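You operate a simulated robot arm through the tools that you are given. There is no shell and no other tool.

You run a simulated two-armed robot. Do the job below in one go: nothing can be reset, and whatever is moved stays where it is left.

JOB
Start the bath on valve 6, then scrub the oil off the orange tray.
Fine: valve in the basket, lid on; use the green scrubber and put it back; wait for the green lamp. Set down upright: what you pick out, green scrubber. What is to be rubbed or washed off counts as gone when no trace of it is left.

It is judged by the outcome, as a careful person would: the job done as asked, and still so three seconds after it is handed in. It fails if anything else is knocked over, pushed out of place, dropped, spilled or broken. Lids that push on must go on centred and level and be pressed home; caps that screw on are set level and turned clockwise until they are tight.

ROBOT AND FRAMES
Two 7-joint arms with two-finger parallel grippers on one trunk that stands fixed in place. Base frame: the origin is at the foot of the trunk, x ahead of it, y to its left, z up. Lengths are in m, angles in rad, forces in N, time in s.
The left shoulder is at [0.071, 0.156, 1.205], the right one opposite. Payload 3.91 kg a hand.
The TCP of each hand is the grasp point between the finger pads, 0.03 m short of the fingertips. In the tool frame z runs along the fingers and y along their closing line. Largest opening 0.11 m; finger width 0.02, thickness 0.01; the body of the gripper, 0.048 by 0.112 m, starts 0.055 m behind the TCP.
Orientation is told as [roll, pitch, yaw] about the base's x, y, z axes, in that order, counted from this pose: with the fingers straight down and closing along the base's y, the tool's x points along the base's -x, its y along +y and its z along -z.

CONTROLS
- The arms move only by the tool servo_tool. It takes "left_rows", "right_rows" or both (then of equal length, played together; a hand with none holds still); each is a list of rows, each an object (a shift or turn left out is 0, a gripper value left out holds the last) with "rot": the turn, a rotation vector about the tool's x, y, z in rad, a list of three; "linear": the shift along the tool's x, y, z in cm, a list of three; "fingers": the finger opening in cm, from 0 to 11. In form: [{"rot": [wx, wy, wz], "linear": [dx, dy, dz], "fingers": fingers}, ...]. A call has 1 to 20 rows; each row shifts and turns the commanded pose from where the row before left it, along the tool's axes as they then stand. Each row takes 0.2 s and may step no farther than 0.05 m and 0.15 rad from the row before; otherwise, or with a gripper value out of range, the whole call is refused. Where a pose cannot be reached the arm comes as near as it can. A force on the tool above 40 N (or 10 N above the force at the start of the call, whichever is more), or a blocked arm, ends the call early, and 0.2 s more pass. Each finger travels about 0.108 m/s and halts on what it meets, pressing with about 27 N; the grip force reading is that of the motor and also rises with nothing between the fingers. The clock runs only during rows and for 0.2 s after the last one: add rows that do not move to give the fingers time. The reply holds the time, the measured pose of the TCP, the force on the tool along the base axes, the opening and the grip force, in the units named above and with some noise, with the torque about the TCP (base axes, N m) and any sound that the robot's microphone picked up, and new pictures: "show" is both (left out), scene, wrist or none (wrist: the cameras of the hands that moved).
- Cameras (640 x 400 px; columns grow to the right, rows downward): "scene" is now at [0.1407, -0.0345, 1.4344]; the picture's right is [-0.31, -0.95, 0.00], its down [-0.42, 0.13, -0.90] and it looks along [0.86, -0.27, -0.44] (base axes); focal length 334 px, centre (320, 200). "left" rides on the left gripper at [0.072, -0.017, -0.103] in its tool frame; the picture's right is [0.23, 0.97, 0.00], its down [-0.76, 0.18, -0.62] and it looks along [-0.61, 0.14, 0.78] (tool axes); focal length 222 px, centre (320, 200). "right" rides on the right gripper at [0.072, 0.017, -0.103] in its tool frame; the picture's right is [-0.23, 0.97, 0.00], its down [-0.76, -0.18, -0.62] and it looks along [-0.61, -0.14, 0.78] (tool axes); focal length 222 px, centre (320, 200). There is no depth. A picture from a camera that has moved, and an enlarged one, comes with that camera's place and axes in the base frame and with its lens. The place of the scene camera against the robot may be out by one fixed shift of up to 0.018 m in any direction.
- lift_body(by): slides the trunk up (or, below 0, down) by that many m; the arms and the scene camera ride with it, the base frame stays. It gives what a move gives, with no picture.
- turn_head(pan, tilt): turns the head with the scene camera to pan (to the left, within 1.501 rad either way) and tilt (down, from -0.506 to 1.204), counted from straight ahead of the robot. It gives what a move gives, and a new picture of the scene camera.
- close_up(camera, box): a new picture of the part [left, top, right, bottom] of that camera's present view, enlarged. The clock stands still meanwhile.
- hand_in(): hands the job in; it is judged then, once.

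Nothing tells you positions but the pictures and the camera data. Unless the task says otherwise, let go and move clear before handing in.

The tools are called as name(argument=value, ...) on one line, values as JSON. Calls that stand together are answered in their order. servo_tool: Moves the arms, as the interface text tells. Its arguments: {"type":"object","properties":{"left_rows":{"type":"array"},"right_rows":{"type":"array"},"show":{"type":"string","enum":["both","scene","wrist","none"]}},"required":[]} The other tools are called the same way: lift_body (by) slides the trunk up or down; turn_head (pan, tilt) turns the head that bears the scene camera; close_up (camera, box) takes an enlarged picture of a part of a camera's view; hand_in () hands the job in.

At the start:

```text
clock: 0.0
left_eef_pos: [0.6374, 0.0686, 1.2285]
left_orientation: [0.001, 0.0, 0.0]
left_force: [0.1, -0.3, 0.1]
left_torque: [0.01, 0.01, 0.0]
left_opening: 0.1101
left_finger_force: 0.0
right_eef_pos: [0.5992, -0.4325, 1.2457]
right_orientation: [0.001, 0.001, 0.0]
right_force: [1.0, -0.1, -1.3]
right_torque: [0.0, -0.03, 0.02]
right_opening: 0.1102
right_finger_force: 0.1
trunk travel left (down, up): [-0.65, 0.29]
head pan, tilt: [-0.311, 0.456]
```

scene: 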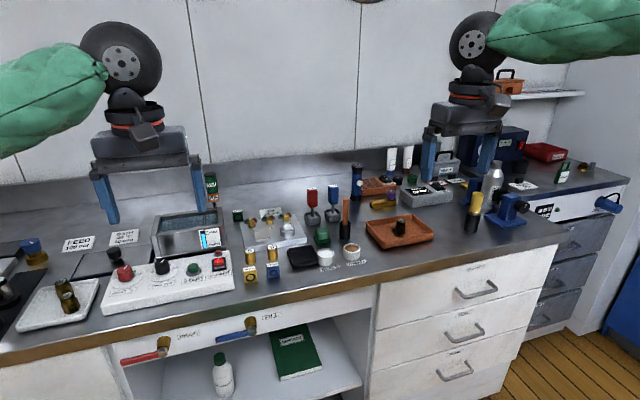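
right: 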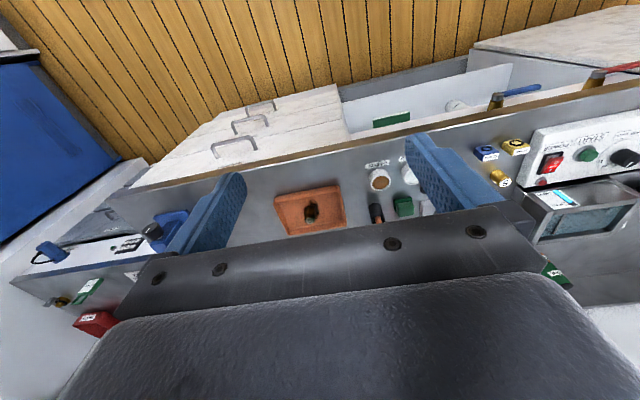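
left: 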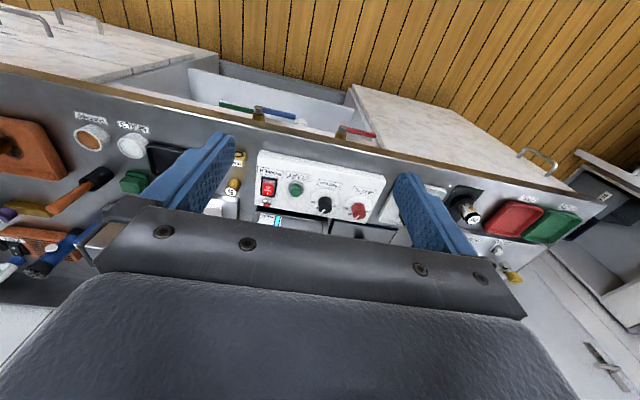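

I see a bench with a bath unit and control box on the left, valves, scrubbers, and an orange tray near the centre-right. First I'll take close-ups to identify everything before moving.

close_up(camera="scene", box=[0, 200, 240, 350])

close_up(camera="scene", box=[140, 190, 300, 290])

close_up(camera="scene", box=[280, 160, 440, 280])

close_up(camera="scene", box=[390, 130, 630, 260])

```text
2.67 times, centred on (120, 275) of scene
camera zoom: at [0.1407, -0.0345, 1.4344], right [-0.31, -0.95, 0.0], down [-0.42, 0.13, -0.9], along [0.86, -0.27, -0.44], focal length 890 px, centre (853, 0)
```

zoom: 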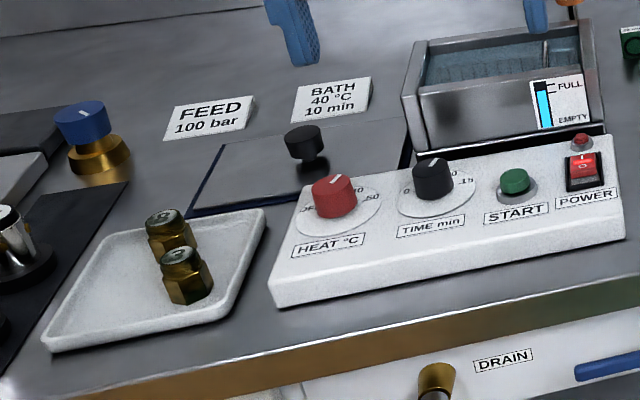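

```text
4.00 times, centred on (220, 240) of scene
camera zoom: at [0.1407, -0.0345, 1.4344], right [-0.31, -0.95, 0.0], down [-0.42, 0.13, -0.9], along [0.86, -0.27, -0.44], focal length 1336 px, centre (720, 40)
```

zoom: 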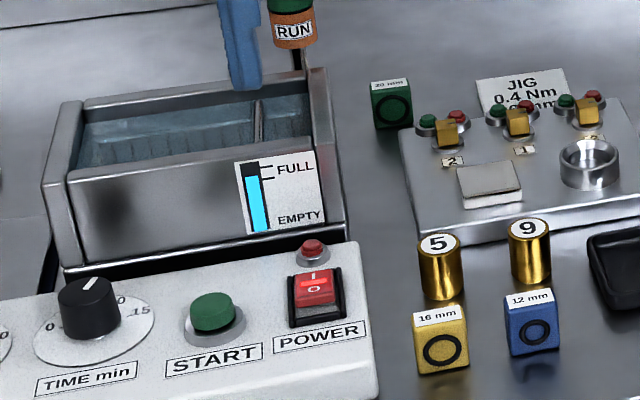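

```text
3.33 times, centred on (360, 220) of scene
camera zoom: at [0.1407, -0.0345, 1.4344], right [-0.31, -0.95, 0.0], down [-0.42, 0.13, -0.9], along [0.86, -0.27, -0.44], focal length 1113 px, centre (187, 133)
```

zoom: 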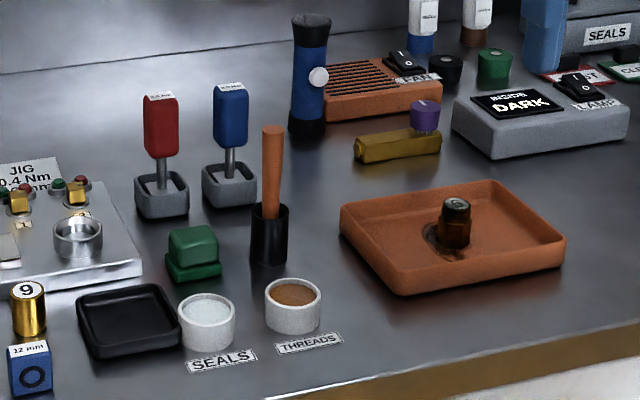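

```text
2.67 times, centred on (510, 195) of scene
camera zoom: at [0.1407, -0.0345, 1.4344], right [-0.31, -0.95, 0.0], down [-0.42, 0.13, -0.9], along [0.86, -0.27, -0.44], focal length 890 px, centre (-187, 213)
```

zoom: 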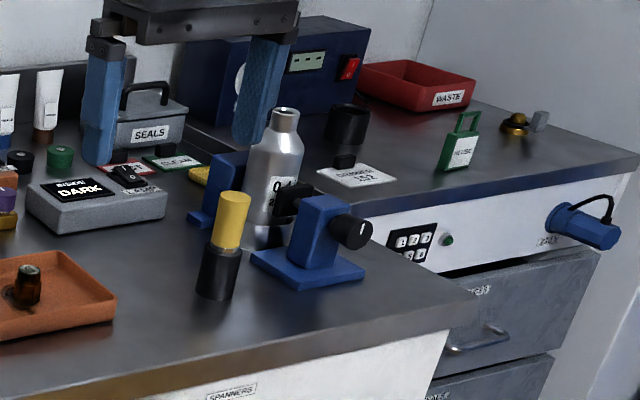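

The bench is dense; I need to read the labels, so I take tighter close-ups of the trays, bath and valves.

close_up(camera="scene", box=[40, 270, 104, 310])

close_up(camera="scene", box=[100, 235, 180, 285])

close_up(camera="scene", box=[376, 205, 440, 245])

close_up(camera="scene", box=[180, 220, 244, 260])

close_up(camera="scene", box=[100, 300, 360, 400])

close_up(camera="scene", box=[0, 220, 80, 330])

```text
10.00 times, centred on (72, 290) of scene
camera zoom: at [0.1407, -0.0345, 1.4344], right [-0.31, -0.95, 0.0], down [-0.42, 0.13, -0.9], along [0.86, -0.27, -0.44], focal length 3339 px, centre (2800, -700)
```

zoom: 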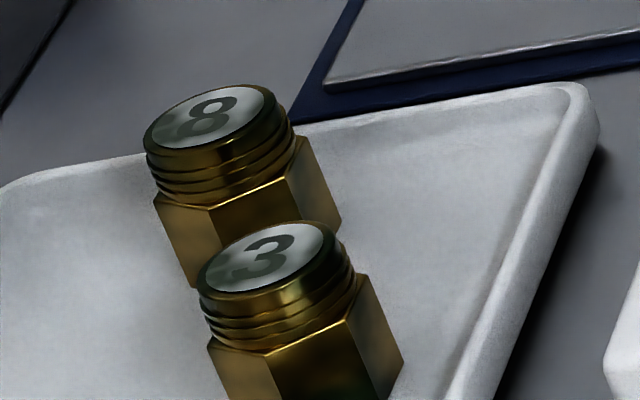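

```text
8.00 times, centred on (140, 260) of scene
camera zoom: at [0.1407, -0.0345, 1.4344], right [-0.31, -0.95, 0.0], down [-0.42, 0.13, -0.9], along [0.86, -0.27, -0.44], focal length 2671 px, centre (1760, -280)
```

zoom: 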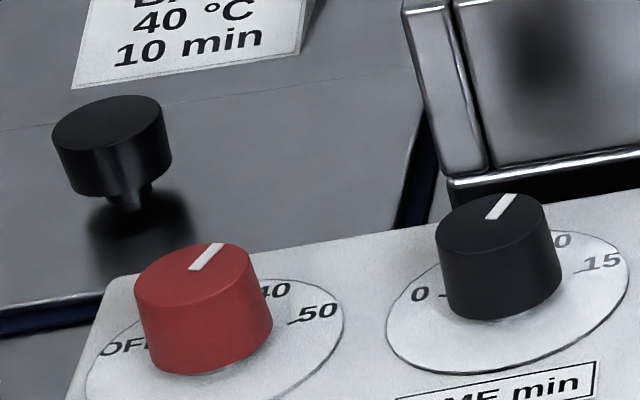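

```text
10.00 times, centred on (408, 225) of scene
camera zoom: at [0.1407, -0.0345, 1.4344], right [-0.31, -0.95, 0.0], down [-0.42, 0.13, -0.9], along [0.86, -0.27, -0.44], focal length 3339 px, centre (-560, -50)
```

zoom: 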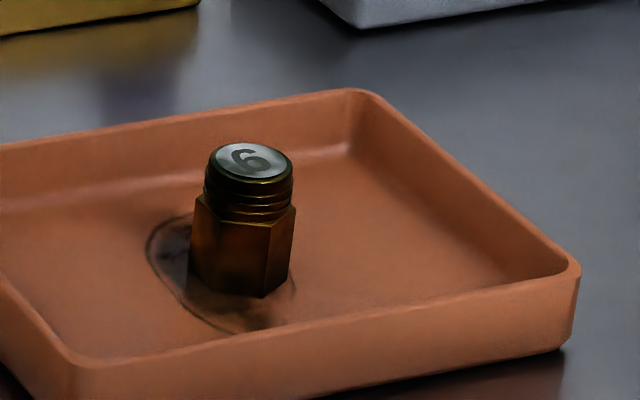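

```text
10.00 times, centred on (212, 240) of scene
camera zoom: at [0.1407, -0.0345, 1.4344], right [-0.31, -0.95, 0.0], down [-0.42, 0.13, -0.9], along [0.86, -0.27, -0.44], focal length 3339 px, centre (1400, -200)
```

zoom: 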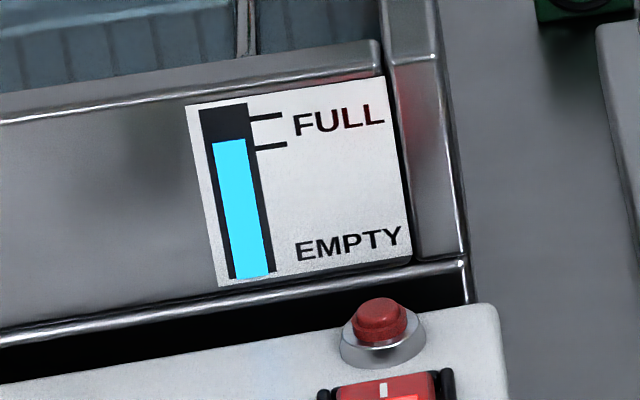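

```text
2.46 times, centred on (230, 350) of scene
camera zoom: at [0.1407, -0.0345, 1.4344], right [-0.31, -0.95, 0.0], down [-0.42, 0.13, -0.9], along [0.86, -0.27, -0.44], focal length 822 px, centre (542, -169)
```

zoom: 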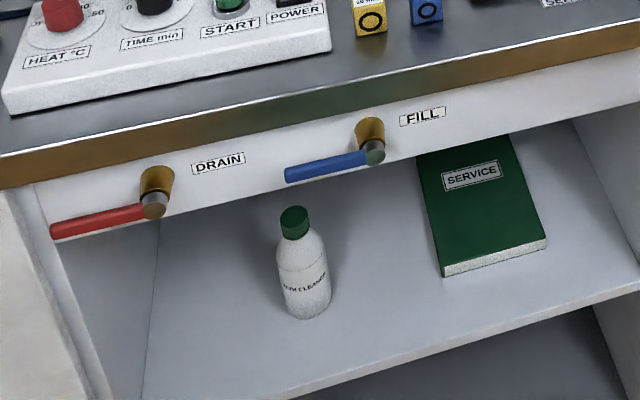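

```text
3.64 times, centred on (40, 275) of scene
camera zoom: at [0.1407, -0.0345, 1.4344], right [-0.31, -0.95, 0.0], down [-0.42, 0.13, -0.9], along [0.86, -0.27, -0.44], focal length 1214 px, centre (1338, -73)
```

zoom: 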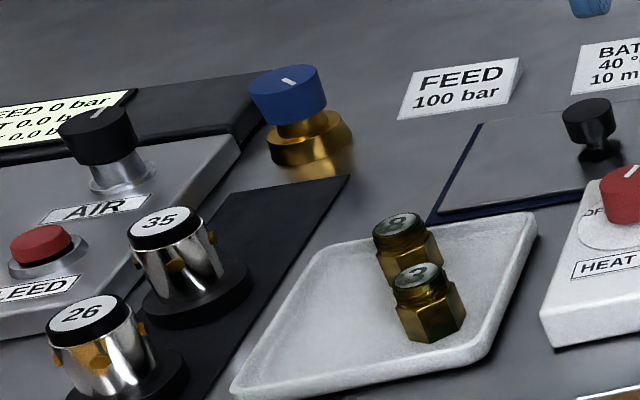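

The valve 6 stands in the oily orange tray; valves 8 and 3 are in the white tray. The bath gauge is inside the full band. Next, I look at the wrist views and knob settings up close.

close_up(camera="left", box=[220, 140, 420, 265])

close_up(camera="right", box=[260, 150, 420, 250])

close_up(camera="right", box=[440, 100, 640, 225])

close_up(camera="scene", box=[150, 200, 230, 250])

```text
3.20 times, centred on (320, 202) of left
camera zoom: at [0.5638, 0.0513, 1.3327], right [-0.23, 0.97, 0.0], down [0.76, 0.18, 0.62], along [0.61, 0.14, -0.78], focal length 711 px, centre (320, 192)
```

zoom: 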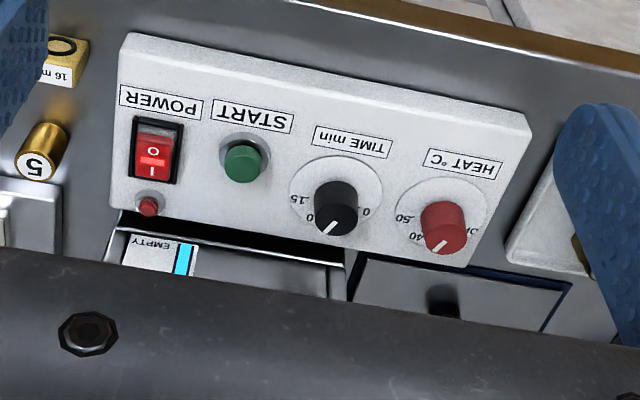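

```text
4.00 times, centred on (340, 200) of right
camera zoom: at [0.5281, -0.4151, 1.349], right [0.23, 0.97, 0.0], down [0.76, -0.18, 0.62], along [0.61, -0.14, -0.78], focal length 888 px, centre (240, 200)
```

zoom: 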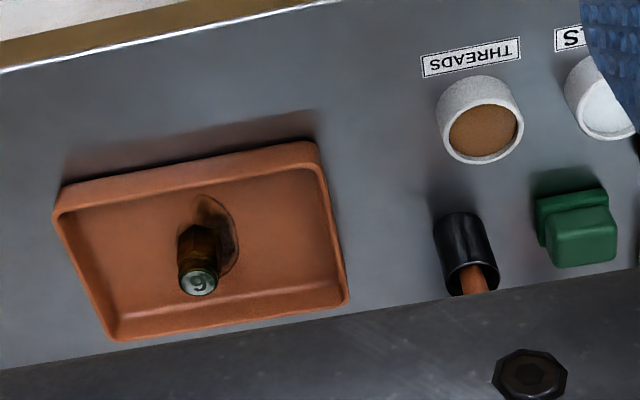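

```text
3.20 times, centred on (540, 162) of right
camera zoom: at [0.5281, -0.4151, 1.349], right [0.23, 0.97, 0.0], down [0.76, -0.18, 0.62], along [0.61, -0.14, -0.78], focal length 711 px, centre (-384, 320)
```

zoom: 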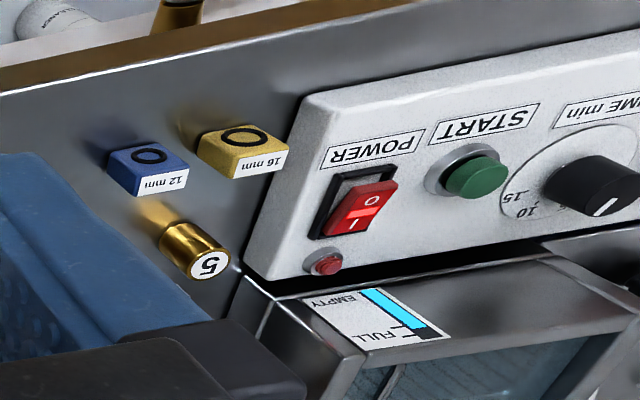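

```text
8.00 times, centred on (190, 225) of scene
camera zoom: at [0.1407, -0.0345, 1.4344], right [-0.31, -0.95, 0.0], down [-0.42, 0.13, -0.9], along [0.86, -0.27, -0.44], focal length 2671 px, centre (1360, 0)
```

zoom: 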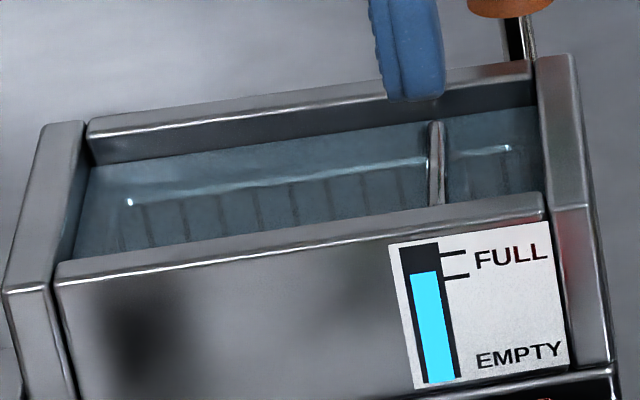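

The tool x axis points back towards the robot, so I move the left hand forward to look down at the bath and its controls, keeping it high above everything.

servo_tool(left_rows=[{"linear": [-4, -1, 0]}, {"linear": [-4, -1, 0]}, {"linear": [-4, -1, 0]}, {"linear": [-4, -1, 0]}], show="both")

```text
clock: 1.0
left_eef_pos: [0.8012, 0.0262, 1.2287]
left_orientation: [0.002, 0.003, 0.001]
left_force: [-0.1, -0.6, -0.8]
left_torque: [0.01, 0.02, -0.03]
left_opening: 0.1101
left_finger_force: 0.1
right_eef_pos: [0.5998, -0.4333, 1.2458]
right_orientation: [0.0, 0.002, 0.0]
right_force: [0.5, -0.3, 0.0]
right_torque: [0.01, 0.01, 0.0]
right_opening: 0.1098
right_finger_force: 0.1
trunk travel left (down, up): [-0.65, 0.29]
head pan, tilt: [-0.311, 0.456]
camera scene: at [0.142, -0.0356, 1.4341], right [-0.3, -0.95, 0.0], down [-0.42, 0.13, -0.9], along [0.85, -0.27, -0.44], focal length 334 px, centre (320, 200)
camera left: at [0.7277, 0.0093, 1.3323], right [-0.23, 0.97, 0.0], down [0.76, 0.18, 0.62], along [0.61, 0.14, -0.78], focal length 222 px, centre (320, 200)
```

scene: 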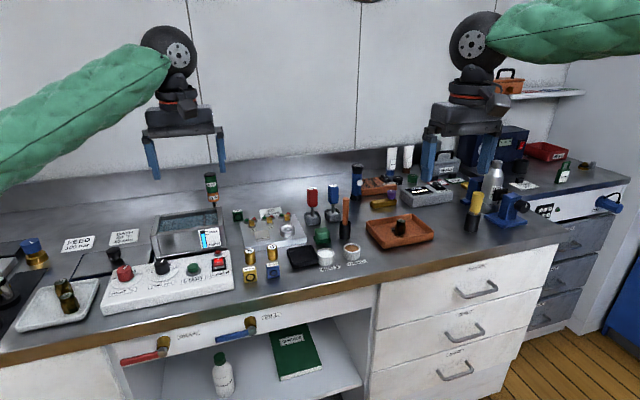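
left: 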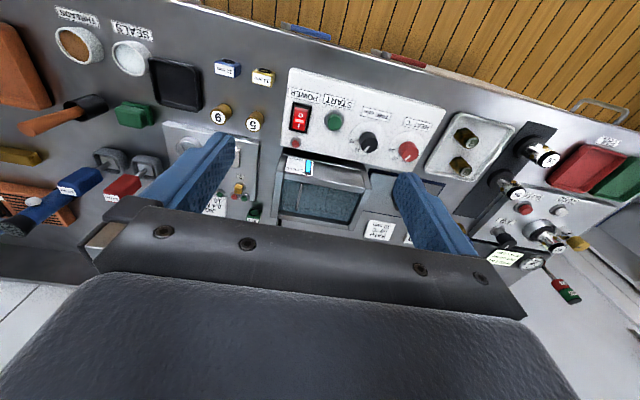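

close_up(camera="left", box=[256, 60, 456, 185])

close_up(camera="left", box=[240, 140, 440, 265])

close_up(camera="left", box=[0, 20, 240, 170])

close_up(camera="scene", box=[140, 190, 260, 265])

```text
3.20 times, centred on (356, 122) of left
camera zoom: at [0.7277, 0.0093, 1.3323], right [-0.23, 0.97, 0.0], down [0.76, 0.18, 0.62], along [0.61, 0.14, -0.78], focal length 711 px, centre (205, 448)
```

zoom: 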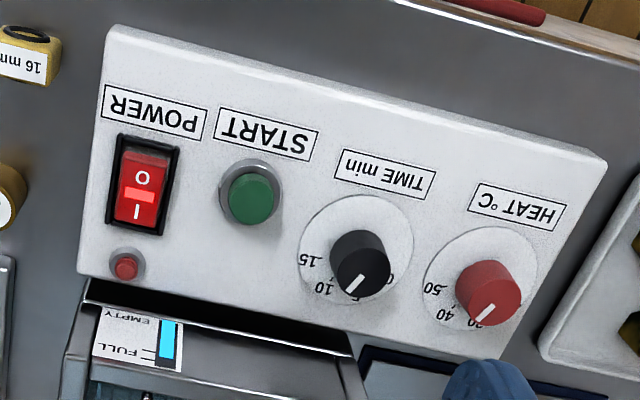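

```text
3.20 times, centred on (340, 202) of left
camera zoom: at [0.7277, 0.0093, 1.3323], right [-0.23, 0.97, 0.0], down [0.76, 0.18, 0.62], along [0.61, 0.14, -0.78], focal length 711 px, centre (256, 192)
```

zoom: 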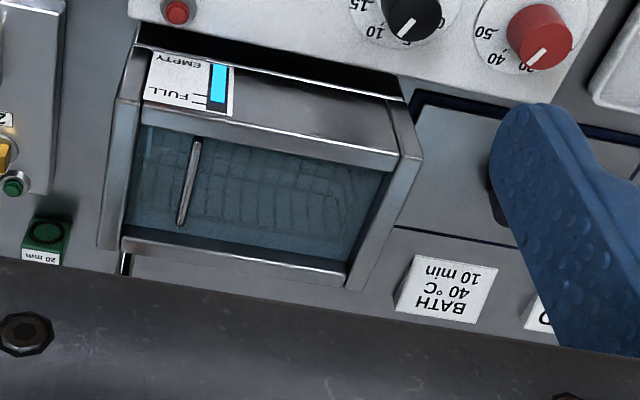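

```text
2.67 times, centred on (120, 95) of left
camera zoom: at [0.7277, 0.0093, 1.3323], right [-0.23, 0.97, 0.0], down [0.76, 0.18, 0.62], along [0.61, 0.14, -0.78], focal length 592 px, centre (853, 480)
```

zoom: 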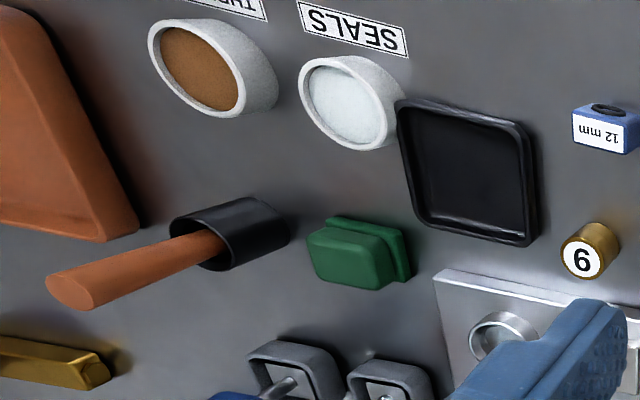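

```text
5.33 times, centred on (200, 228) of scene
camera zoom: at [0.142, -0.0356, 1.4341], right [-0.3, -0.95, 0.0], down [-0.42, 0.13, -0.9], along [0.85, -0.27, -0.44], focal length 1781 px, centre (960, 53)
```

zoom: 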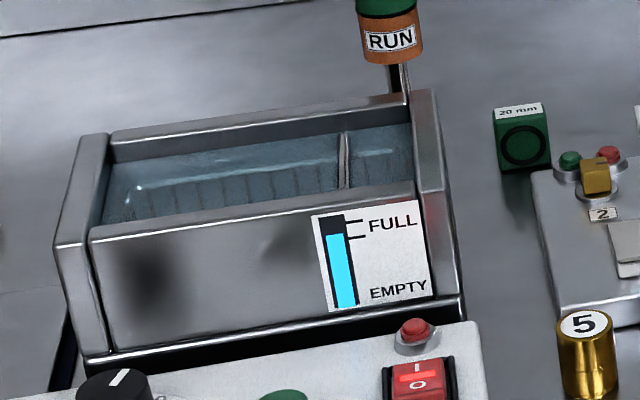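

The dials look set near 40 °C and 10 min, and the bath rim is around z≈0.96 at x≈0.98–1.08. I zoom in on the RUN post behind the bath, the power switch, and the dials for certainty.

close_up(camera="scene", box=[190, 165, 238, 225])

close_up(camera="left", box=[340, 110, 440, 180])

close_up(camera="scene", box=[200, 240, 240, 270])

close_up(camera="scene", box=[300, 210, 360, 250])

```text
6.67 times, centred on (214, 195) of scene
camera zoom: at [0.142, -0.0356, 1.4341], right [-0.3, -0.95, 0.0], down [-0.42, 0.13, -0.9], along [0.85, -0.27, -0.44], focal length 2226 px, centre (1027, 233)
```

zoom: 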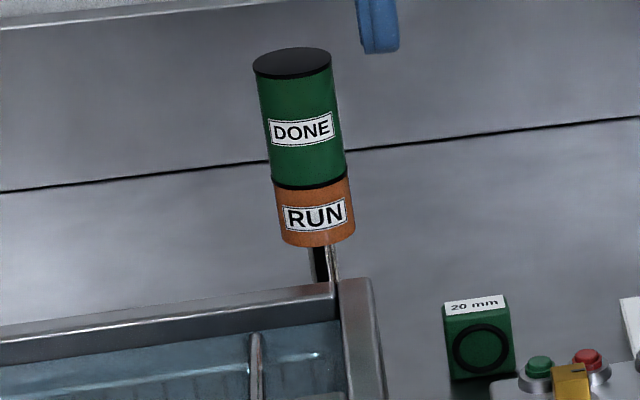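

```text
5.71 times, centred on (390, 145) of left
camera zoom: at [0.7277, 0.0093, 1.3323], right [-0.23, 0.97, 0.0], down [0.76, 0.18, 0.62], along [0.61, 0.14, -0.78], focal length 1269 px, centre (-80, 514)
```

zoom: 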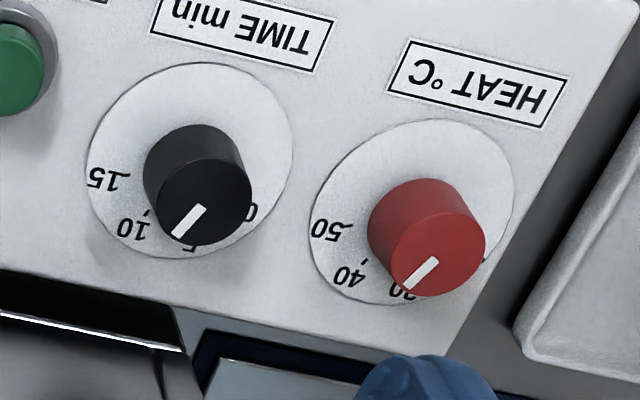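

```text
13.33 times, centred on (220, 255) of scene
camera zoom: at [0.142, -0.0356, 1.4341], right [-0.3, -0.95, 0.0], down [-0.42, 0.13, -0.9], along [0.85, -0.27, -0.44], focal length 4452 px, centre (1653, -533)
```

zoom: 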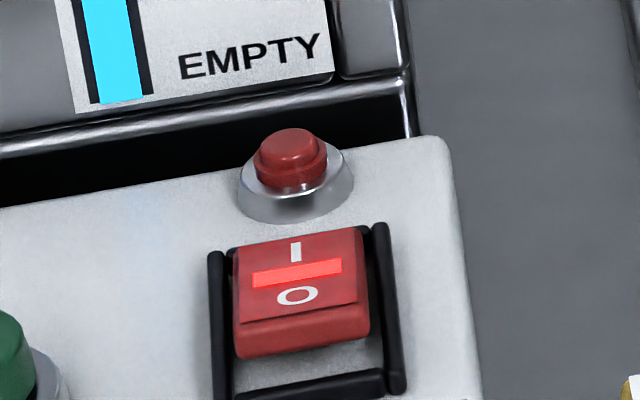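

```text
10.00 times, centred on (330, 230) of scene
camera zoom: at [0.142, -0.0356, 1.4341], right [-0.3, -0.95, 0.0], down [-0.42, 0.13, -0.9], along [0.85, -0.27, -0.44], focal length 3339 px, centre (220, -100)
```

zoom: 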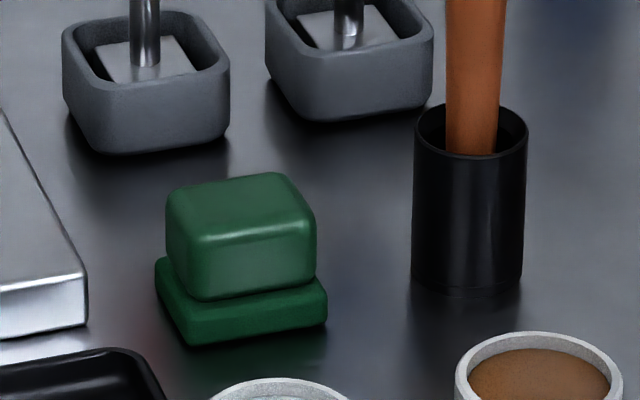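

The beacon reads DONE (green) over RUN (orange); the dials already stand at 40 °C and 10 min, the rocker is lit at I, and the gauge is in band. I take the bench top at z≈0.90 and valve 6 near (0.88, -0.52), and move the right hand above it to look.

servo_tool(right_rows=[{"linear": [-3.6, -1.2, 1.0]}, {"linear": [-3.6, -1.2, 1.0]}, {"linear": [-3.6, -1.2, 1.0]}, {"linear": [-3.6, -1.2, 1.0]}, {"linear": [-3.6, -1.2, 1.0]}, {"linear": [-3.6, -1.2, 1.0]}, {"linear": [-3.4, -1.2, 1.0]}], show="both")

```text
clock: 2.6
left_eef_pos: [0.8024, 0.0248, 1.2275]
left_orientation: [-0.001, 0.001, 0.0]
left_force: [0.1, -0.3, -1.1]
left_torque: [-0.03, 0.02, -0.02]
left_opening: 0.1101
left_finger_force: 0.1
right_eef_pos: [0.8509, -0.5178, 1.1731]
right_orientation: [-0.001, 0.003, 0.0]
right_force: [0.4, 0.7, -0.4]
right_torque: [0.01, 0.0, 0.0]
right_opening: 0.11
right_finger_force: 0.1
trunk travel left (down, up): [-0.65, 0.29]
head pan, tilt: [-0.311, 0.456]
camera scene: at [0.1428, -0.0348, 1.4341], right [-0.31, -0.95, 0.0], down [-0.42, 0.13, -0.9], along [0.85, -0.27, -0.44], focal length 334 px, centre (320, 200)
camera right: at [0.7795, -0.4994, 1.2763], right [0.23, 0.97, 0.0], down [0.76, -0.18, 0.62], along [0.61, -0.14, -0.78], focal length 222 px, centre (320, 200)
```

scene: 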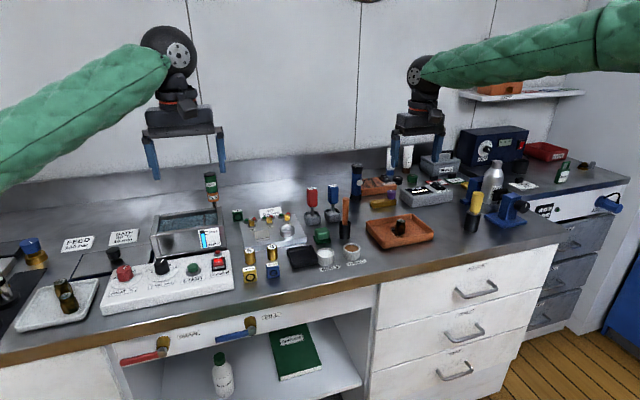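
right: 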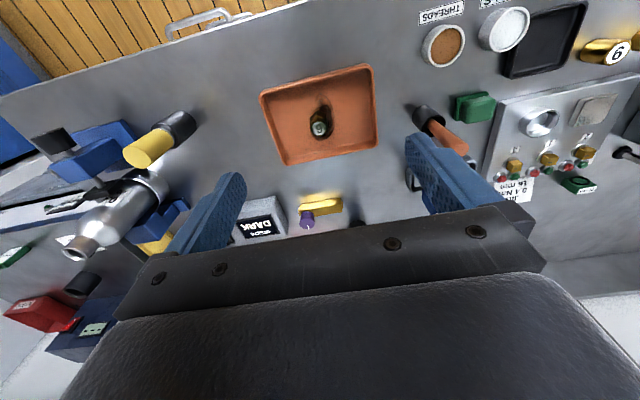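

close_up(camera="right", box=[240, 55, 400, 175])

close_up(camera="right", box=[400, 60, 640, 210])

close_up(camera="scene", box=[350, 130, 470, 220])

```text
3.33 times, centred on (320, 115) of right
camera zoom: at [0.7795, -0.4994, 1.2763], right [0.23, 0.97, 0.0], down [0.76, -0.18, 0.62], along [0.61, -0.14, -0.78], focal length 740 px, centre (320, 483)
```

zoom: 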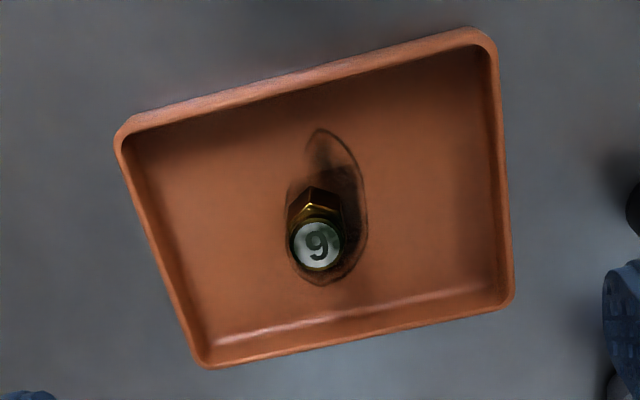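

```text
2.67 times, centred on (520, 135) of right
camera zoom: at [0.7795, -0.4994, 1.2763], right [0.23, 0.97, 0.0], down [0.76, -0.18, 0.62], along [0.61, -0.14, -0.78], focal length 592 px, centre (-213, 373)
```

zoom: 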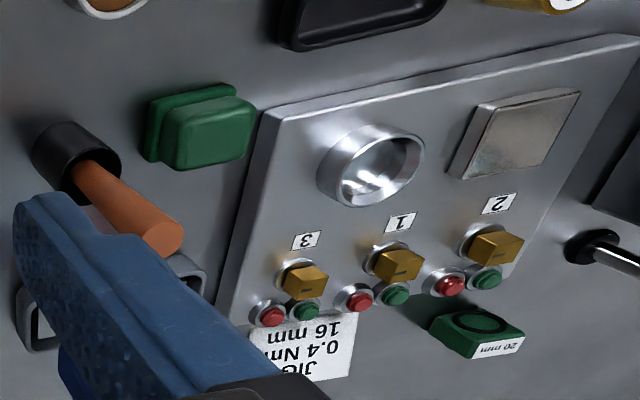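

```text
4.44 times, centred on (410, 175) of scene
camera zoom: at [0.1428, -0.0348, 1.4341], right [-0.31, -0.95, 0.0], down [-0.42, 0.13, -0.9], along [0.85, -0.27, -0.44], focal length 1484 px, centre (-80, 311)
```

zoom: 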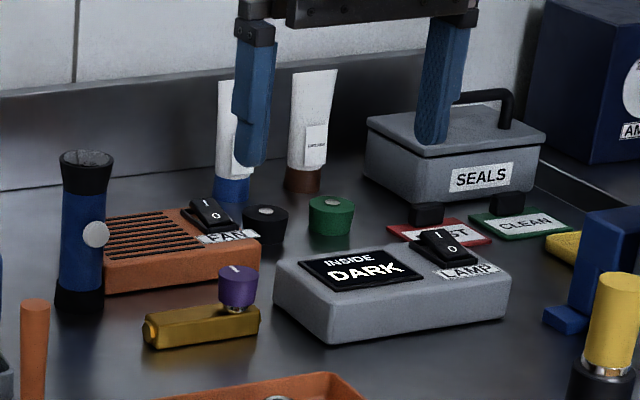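

Valve 6 stands at about (0.902, -0.530), top at z≈0.944, with the oil stain under and beside it; the tray spans x 0.84–0.96, y -0.605…-0.443. Next, I look down into the bath with the left hand, and bring the right hand straight over the valve to test reach.

servo_tool(left_rows=[{"linear": [-3, 1.2, 1.5]}, {"linear": [-3, 1.2, 1.5]}, {"linear": [-3, 1.2, 1.5]}, {"linear": [-3, 1.2, 1.5]}], right_rows=[{"linear": [-1.3, -0.3, 1.5]}, {"linear": [-1.3, -0.3, 1.5]}, {"linear": [-1.3, -0.3, 1.5]}, {"linear": [-1.2, -0.3, 1.5]}], show="both")

```text
clock: 3.6
left_eef_pos: [0.9207, 0.0747, 1.1662]
left_orientation: [0.001, 0.003, 0.002]
left_force: [0.3, -0.8, 0.9]
left_torque: [-0.01, 0.03, -0.01]
left_opening: 0.11
left_finger_force: 0.0
right_eef_pos: [0.9033, -0.5284, 1.113]
right_orientation: [0.0, 0.0, -0.001]
right_force: [-0.3, 0.0, -0.8]
right_torque: [0.0, 0.03, 0.01]
right_opening: 0.11
right_finger_force: 0.0
trunk travel left (down, up): [-0.65, 0.29]
head pan, tilt: [-0.311, 0.456]
camera scene: at [0.1439, -0.0348, 1.434], right [-0.31, -0.95, 0.0], down [-0.42, 0.13, -0.9], along [0.85, -0.27, -0.44], focal length 334 px, centre (320, 200)
camera right: at [0.832, -0.5104, 1.2168], right [0.23, 0.97, 0.0], down [0.76, -0.18, 0.62], along [0.6, -0.14, -0.78], focal length 222 px, centre (320, 200)
camera left: at [0.8485, 0.0586, 1.2718], right [-0.23, 0.97, 0.0], down [0.76, 0.18, 0.62], along [0.6, 0.14, -0.78], focal length 222 px, centre (320, 200)
```

scene: 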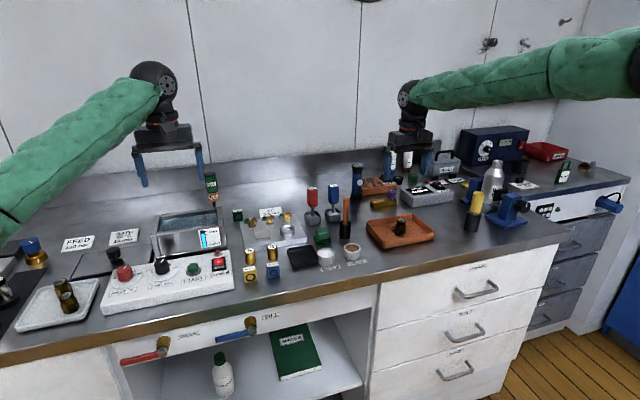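
right: 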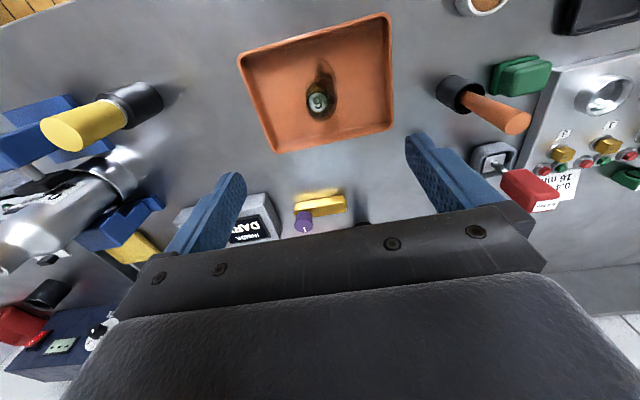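
left: 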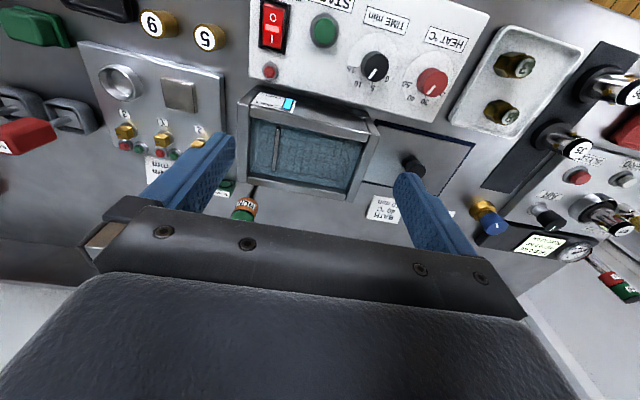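

close_up(camera="left", box=[230, 75, 390, 215])

close_up(camera="left", box=[330, 30, 490, 190])

close_up(camera="right", box=[270, 40, 370, 140])

close_up(camera="right", box=[430, 40, 560, 130])

```text
2.86 times, centred on (310, 145) of left
camera zoom: at [0.8485, 0.0586, 1.2718], right [-0.23, 0.97, 0.0], down [0.76, 0.18, 0.62], along [0.6, 0.14, -0.78], focal length 635 px, centre (349, 357)
```

zoom: 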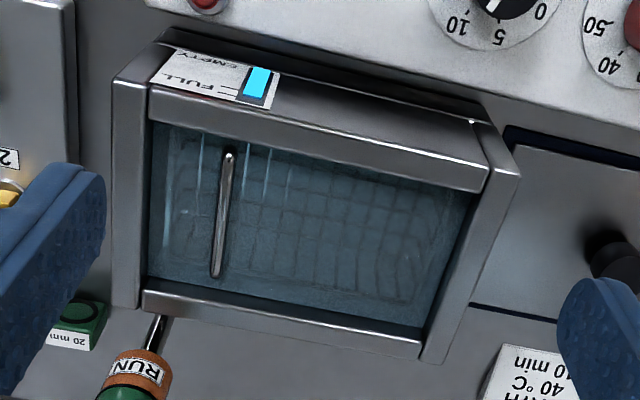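

```text
2.50 times, centred on (410, 110) of left
camera zoom: at [0.8485, 0.0586, 1.2718], right [-0.23, 0.97, 0.0], down [0.76, 0.18, 0.62], along [0.6, 0.14, -0.78], focal length 555 px, centre (95, 425)
```

zoom: 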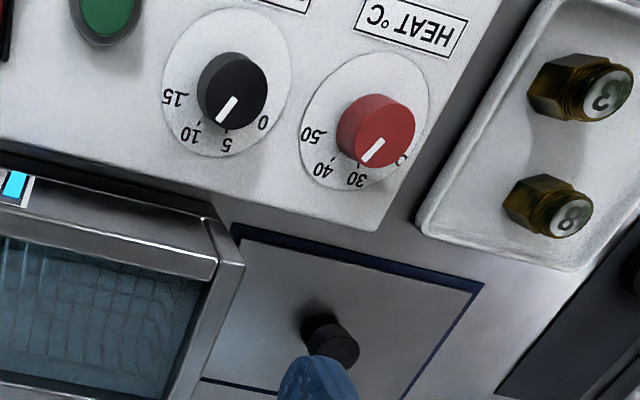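

```text
4.00 times, centred on (320, 90) of right
camera zoom: at [0.832, -0.5104, 1.2168], right [0.23, 0.97, 0.0], down [0.76, -0.18, 0.62], along [0.6, -0.14, -0.78], focal length 888 px, centre (320, 640)
```

zoom: 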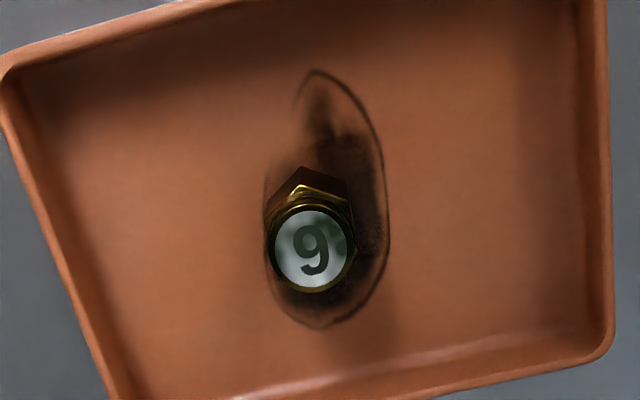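

```text
4.44 times, centred on (495, 85) of right
camera zoom: at [0.832, -0.5104, 1.2168], right [0.23, 0.97, 0.0], down [0.76, -0.18, 0.62], along [0.6, -0.14, -0.78], focal length 987 px, centre (-458, 711)
```

zoom: 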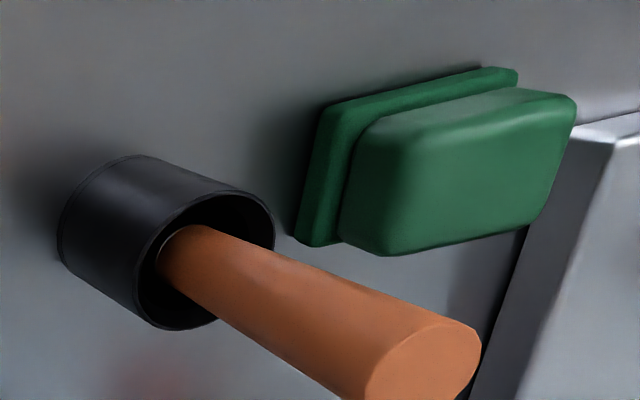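

Right hand reaches above the valve with the tool vertical. The bath rim is at z≈1.0, inner opening x≈0.955–1.043, y≈0.00–0.145, with a thin bar across at y≈0.03; lid with its knob lies at about (1.0, 0.26). I take a lower, closer look into the bath with the left hand.

servo_tool(left_rows=[{"linear": [-1, 0.3, 2]}, {"linear": [-1, 0.3, 2]}, {"linear": [-1, 0.3, 2]}], show="wrist")

close_up(camera="left", box=[230, 20, 390, 160])

close_up(camera="left", box=[370, 40, 530, 200])

```text
clock: 4.4
left_eef_pos: [0.9478, 0.0833, 1.1069]
left_orientation: [0.0, 0.0, 0.0]
left_force: [-0.4, -0.7, -0.6]
left_torque: [0.0, 0.03, 0.03]
left_opening: 0.1101
left_finger_force: 0.1
right_eef_pos: [0.9015, -0.5283, 1.1164]
right_orientation: [0.0, 0.001, -0.001]
right_force: [0.6, -0.5, 0.6]
right_torque: [0.02, 0.01, 0.03]
right_opening: 0.11
right_finger_force: 0.1
trunk travel left (down, up): [-0.65, 0.29]
head pan, tilt: [-0.311, 0.456]
camera left: at [0.8739, 0.0676, 1.2119], right [-0.23, 0.97, 0.0], down [0.76, 0.18, 0.62], along [0.61, 0.14, -0.78], focal length 222 px, centre (320, 200)
```

left: 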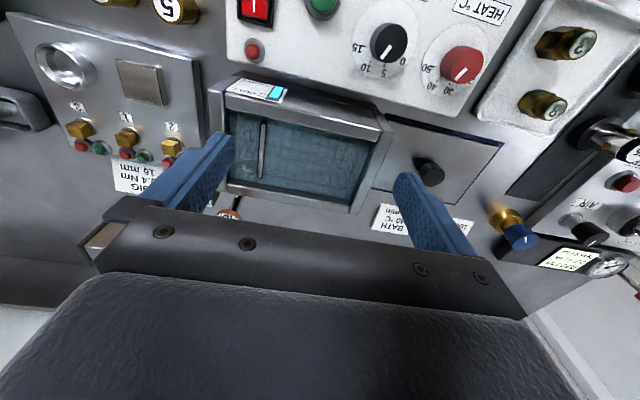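

```text
2.86 times, centred on (310, 90) of left
camera zoom: at [0.8739, 0.0676, 1.2119], right [-0.23, 0.97, 0.0], down [0.76, 0.18, 0.62], along [0.61, 0.14, -0.78], focal length 635 px, centre (349, 514)
```

zoom: 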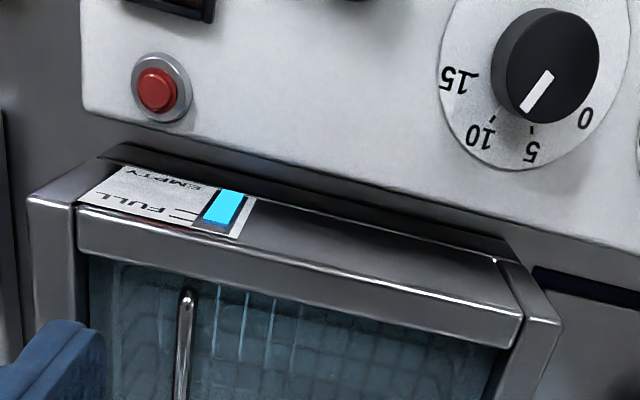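

```text
2.50 times, centred on (450, 120) of left
camera zoom: at [0.8739, 0.0676, 1.2119], right [-0.23, 0.97, 0.0], down [0.76, 0.18, 0.62], along [0.61, 0.14, -0.78], focal length 555 px, centre (-5, 400)
```

zoom: 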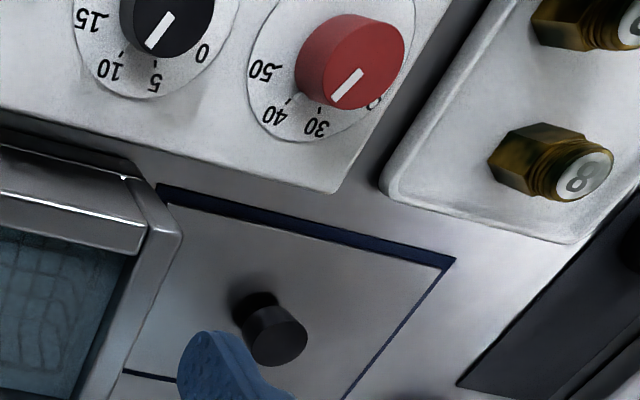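

The dials, level and lid are clear. I now retract the left hand out of the way and check that the right hand can reach over the bath with the tool vertical.

servo_tool(left_rows=[{"linear": [2, 1, -4]}, {"linear": [4, 2, -2]}, {"linear": [4, 2, 0]}, {"linear": [4, 2, 0]}, {"linear": [4, 2, 0]}, {"linear": [4, 2, 0]}, {"linear": [3, 2, 0]}, {"linear": [0, 3, 0]}], show="none")

servo_tool(right_rows=[{"linear": [0, 4.5, -0.5]}, {"linear": [0, 4.5, -0.5]}, {"linear": [0, 4.5, 0]}, {"linear": [0, 4.5, 0]}, {"linear": [0, 4.5, 0]}, {"linear": [0, 4.5, 0]}, {"linear": [0, 4.5, 0]}, {"linear": [0, 4.5, 0]}, {"linear": [0, 4.5, 0]}, {"linear": [0, 4.5, 0]}, {"linear": [-2, 4.5, 0]}, {"linear": [-2, 4.5, 0]}, {"linear": [-3, 4.5, 0]}, {"linear": [-3, 3.5, 0]}], show="both")

```text
clock: 6.2
left_eef_pos: [0.6958, 0.2449, 1.17]
left_orientation: [-0.003, 0.002, 0.0]
left_force: [0.1, 0.0, -0.2]
left_torque: [-0.03, 0.0, 0.01]
left_opening: 0.1103
left_finger_force: 0.1
right_eef_pos: [0.8996, -0.527, 1.1169]
right_orientation: [-0.003, -0.002, -0.002]
right_force: [-0.4, -0.3, 0.6]
right_torque: [-0.01, 0.01, -0.03]
right_opening: 0.1101
right_finger_force: 0.1
trunk travel left (down, up): [-0.65, 0.29]
head pan, tilt: [-0.311, 0.456]
```

```text
refused: row 13 steps farther than a row can; nothing moved
```

servo_tool(right_rows=[{"linear": [0, 4.5, -0.5]}, {"linear": [0, 4.5, -0.5]}, {"linear": [0, 4.5, 0]}, {"linear": [0, 4.5, 0]}, {"linear": [0, 4.5, 0]}, {"linear": [0, 4.5, 0]}, {"linear": [0, 4.5, 0]}, {"linear": [0, 4.5, 0]}, {"linear": [0, 4.5, 0]}, {"linear": [0, 4.5, 0]}, {"linear": [-2, 4.5, 0]}, {"linear": [-2, 4.5, 0]}, {"linear": [-2, 4.0, 0]}, {"linear": [-2, 3.5, 0]}, {"linear": [-2, 0, 0]}], show="both")

```text
clock: 9.4
left_eef_pos: [0.6966, 0.2441, 1.169]
left_orientation: [0.0, 0.003, -0.001]
left_force: [0.0, 0.5, -0.4]
left_torque: [0.0, 0.0, 0.01]
left_opening: 0.11
left_finger_force: 0.0
right_eef_pos: [0.83, -0.1283, 1.1471]
right_orientation: [0.003, 0.0, -0.001]
right_force: [0.2, 0.0, -0.1]
right_torque: [0.02, 0.02, 0.01]
right_opening: 0.1098
right_finger_force: 0.0
right hand out of reach, approached as far as the arm can: row 8, 9, 10, 11, 12, 13, 14, 15
trunk travel left (down, up): [-0.65, 0.29]
head pan, tilt: [-0.311, 0.456]
camera scene: at [0.1414, -0.0346, 1.4343], right [-0.31, -0.95, 0.0], down [-0.42, 0.13, -0.9], along [0.85, -0.27, -0.44], focal length 334 px, centre (320, 200)
camera right: at [0.758, -0.1116, 1.251], right [0.23, 0.97, 0.0], down [0.76, -0.18, 0.62], along [0.61, -0.14, -0.78], focal length 222 px, centre (320, 200)
```

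scene: 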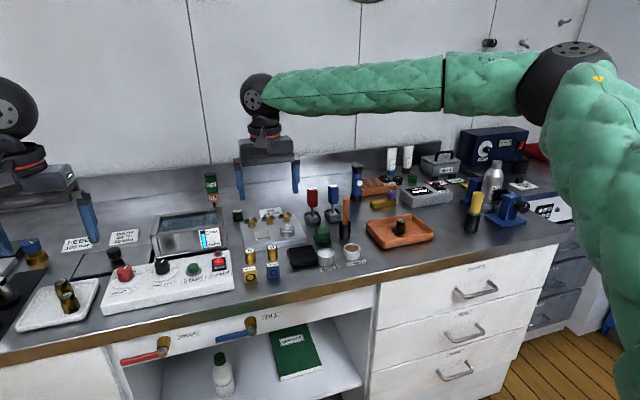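
right: 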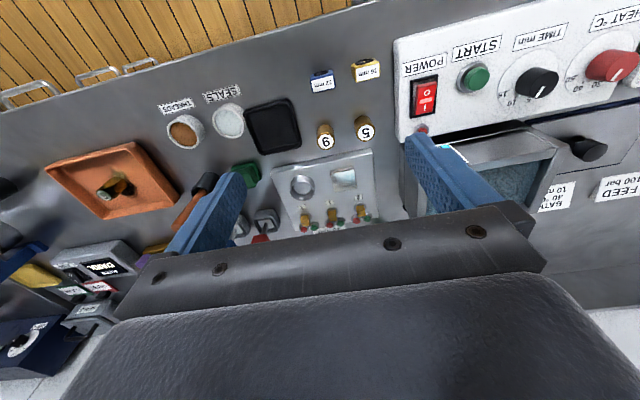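

The right hand stalls near (0.83, -0.13), which looks like a joint limit with the tool's heading fixed rather than pure length. I test whether turning the tool (yaw) lets the right arm reach further left.

servo_tool(right_rows=[{"rot": [0, 0, -0.15]}, {"rot": [0, 0, -0.15]}, {"rot": [0, 0, -0.15]}, {"rot": [0, 0, -0.15]}], show="scene")

```text
clock: 10.4
left_eef_pos: [0.698, 0.2442, 1.1692]
left_orientation: [0.001, 0.0, 0.001]
left_force: [0.1, 0.4, -0.2]
left_torque: [0.0, -0.03, -0.01]
left_opening: 0.1098
left_finger_force: 0.2
right_eef_pos: [0.8289, -0.1293, 1.1487]
right_orientation: [-0.001, 0.0, 0.602]
right_force: [-0.3, 0.4, 0.7]
right_torque: [-0.01, -0.01, -0.02]
right_opening: 0.1102
right_finger_force: 0.0
trunk travel left (down, up): [-0.65, 0.29]
head pan, tilt: [-0.311, 0.456]
camera scene: at [0.1411, -0.0343, 1.4343], right [-0.31, -0.95, 0.0], down [-0.42, 0.13, -0.9], along [0.86, -0.27, -0.44], focal length 334 px, centre (320, 200)
```

scene: 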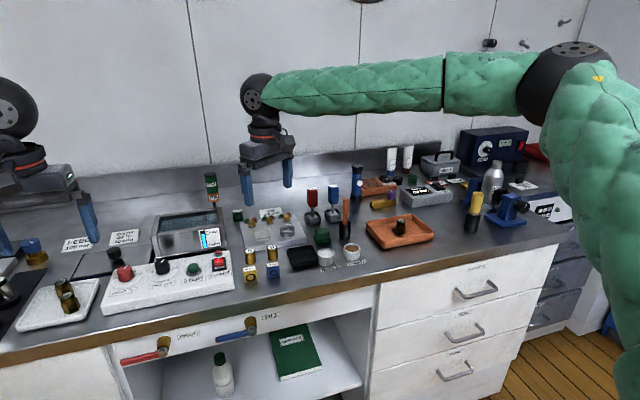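

Yaw turned freely. I now try moving towards the bath with the turned tool.

servo_tool(right_rows=[{"linear": [-3.35, 1.34, 0]}, {"linear": [-3.35, 1.34, 0]}, {"linear": [-3.35, 1.34, 0]}, {"linear": [-3.35, 1.34, 0]}], show="none")

```text
clock: 11.4
left_eef_pos: [0.6968, 0.2444, 1.1692]
left_orientation: [0.001, -0.002, 0.002]
left_force: [-0.6, -0.4, 0.2]
left_torque: [0.01, -0.01, 0.01]
left_opening: 0.1099
left_finger_force: 0.1
right_eef_pos: [0.8208, -0.1224, 1.1597]
right_orientation: [0.0, 0.001, 0.599]
right_force: [0.0, 0.4, 0.8]
right_torque: [-0.02, -0.02, 0.01]
right_opening: 0.11
right_finger_force: 0.2
right hand out of reach, approached as far as the arm can: row 1, 2, 3, 4
trunk travel left (down, up): [-0.65, 0.29]
head pan, tilt: [-0.311, 0.456]
```

Yaw isn't the limit. I turn the head to see how each arm's elbow is posed, to understand the reach.

turn_head(pan=-0.9, tilt=0.35)

turn_head(pan=0.5, tilt=0.5)

```text
clock: 12.4
left_eef_pos: [0.6979, 0.2449, 1.1694]
left_orientation: [-0.001, -0.001, 0.001]
left_force: [0.2, -1.0, -0.5]
left_torque: [0.0, -0.01, -0.02]
left_opening: 0.1103
left_finger_force: 0.1
right_eef_pos: [0.8215, -0.1207, 1.1582]
right_orientation: [0.0, 0.001, 0.601]
right_force: [-0.2, 0.8, 0.7]
right_torque: [0.03, 0.0, 0.01]
right_opening: 0.1102
right_finger_force: 0.1
trunk travel left (down, up): [-0.65, 0.29]
head pan, tilt: [-0.901, 0.351]
camera scene: at [0.1114, -0.0791, 1.444], right [-0.78, -0.62, 0.0], down [-0.21, 0.27, -0.94], along [0.58, -0.74, -0.34], focal length 334 px, centre (320, 200)
```

scene: 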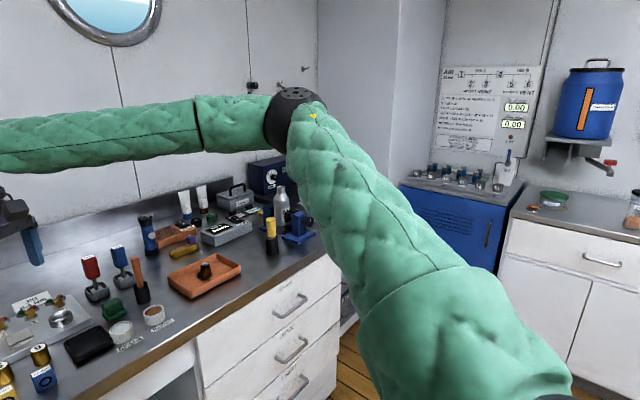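

```text
clock: 13.9
left_eef_pos: [0.6964, 0.2445, 1.1699]
left_orientation: [0.0, -0.001, 0.001]
left_force: [-0.1, 0.4, 0.3]
left_torque: [-0.02, 0.0, 0.02]
left_opening: 0.1102
left_finger_force: 0.1
right_eef_pos: [0.8219, -0.1214, 1.1585]
right_orientation: [-0.001, -0.002, 0.599]
right_force: [-1.0, -0.8, 0.8]
right_torque: [-0.02, 0.02, 0.01]
right_opening: 0.1102
right_finger_force: 0.0
trunk travel left (down, up): [-0.65, 0.29]
head pan, tilt: [0.499, 0.499]
camera scene: at [0.1334, 0.0373, 1.4303], right [0.48, -0.88, 0.0], down [-0.42, -0.23, -0.88], along [0.77, 0.42, -0.48], focal length 334 px, centre (320, 200)
```

scene: 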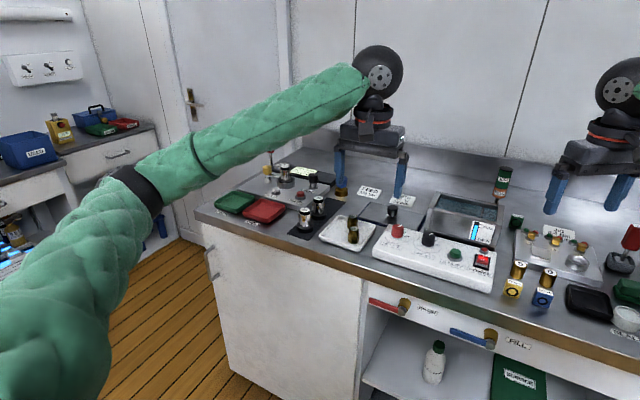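

The right elbow is folded high and outward because the wrist sits well above the shoulder. I raise the trunk so the wrist comes level with the shoulder and retry the reach.

lift_body(by=0.15)

servo_tool(right_rows=[{"linear": [0, 0, 4]}, {"linear": [0, 0, 4]}, {"linear": [0, 0, 4]}, {"linear": [0, 0, 4]}, {"linear": [-3.35, 1.34, 0]}, {"linear": [-3.35, 1.34, 0]}, {"linear": [-3.35, 1.34, 0]}, {"linear": [-3.35, 1.34, 0]}], show="none")

```text
clock: 15.7
left_eef_pos: [0.6972, 0.2446, 1.3188]
left_orientation: [-0.002, 0.0, 0.001]
left_force: [0.4, 0.1, 0.7]
left_torque: [0.06, 0.01, 0.01]
left_opening: 0.11
left_finger_force: 0.1
right_eef_pos: [0.8232, -0.1215, 1.3094]
right_orientation: [0.0, 0.0, 0.599]
right_force: [0.1, -0.4, -0.6]
right_torque: [0.01, -0.04, 0.01]
right_opening: 0.11
right_finger_force: 0.0
trunk travel left (down, up): [-0.8, 0.14]
head pan, tilt: [0.499, 0.499]
```

```text
clock: 17.5
left_eef_pos: [0.6971, 0.244, 1.3199]
left_orientation: [0.001, -0.001, 0.001]
left_force: [-0.3, 0.3, 0.9]
left_torque: [0.01, -0.01, 0.03]
left_opening: 0.1099
left_finger_force: 0.0
right_eef_pos: [0.8025, -0.1306, 1.1996]
right_orientation: [0.0, -0.002, 0.597]
right_force: [0.5, -0.3, -0.6]
right_torque: [0.0, 0.01, 0.02]
right_opening: 0.1101
right_finger_force: 0.1
right hand out of reach, approached as far as the arm can: row 1, 2, 3, 4, 5, 6, 7, 8
trunk travel left (down, up): [-0.8, 0.14]
head pan, tilt: [0.499, 0.499]
```

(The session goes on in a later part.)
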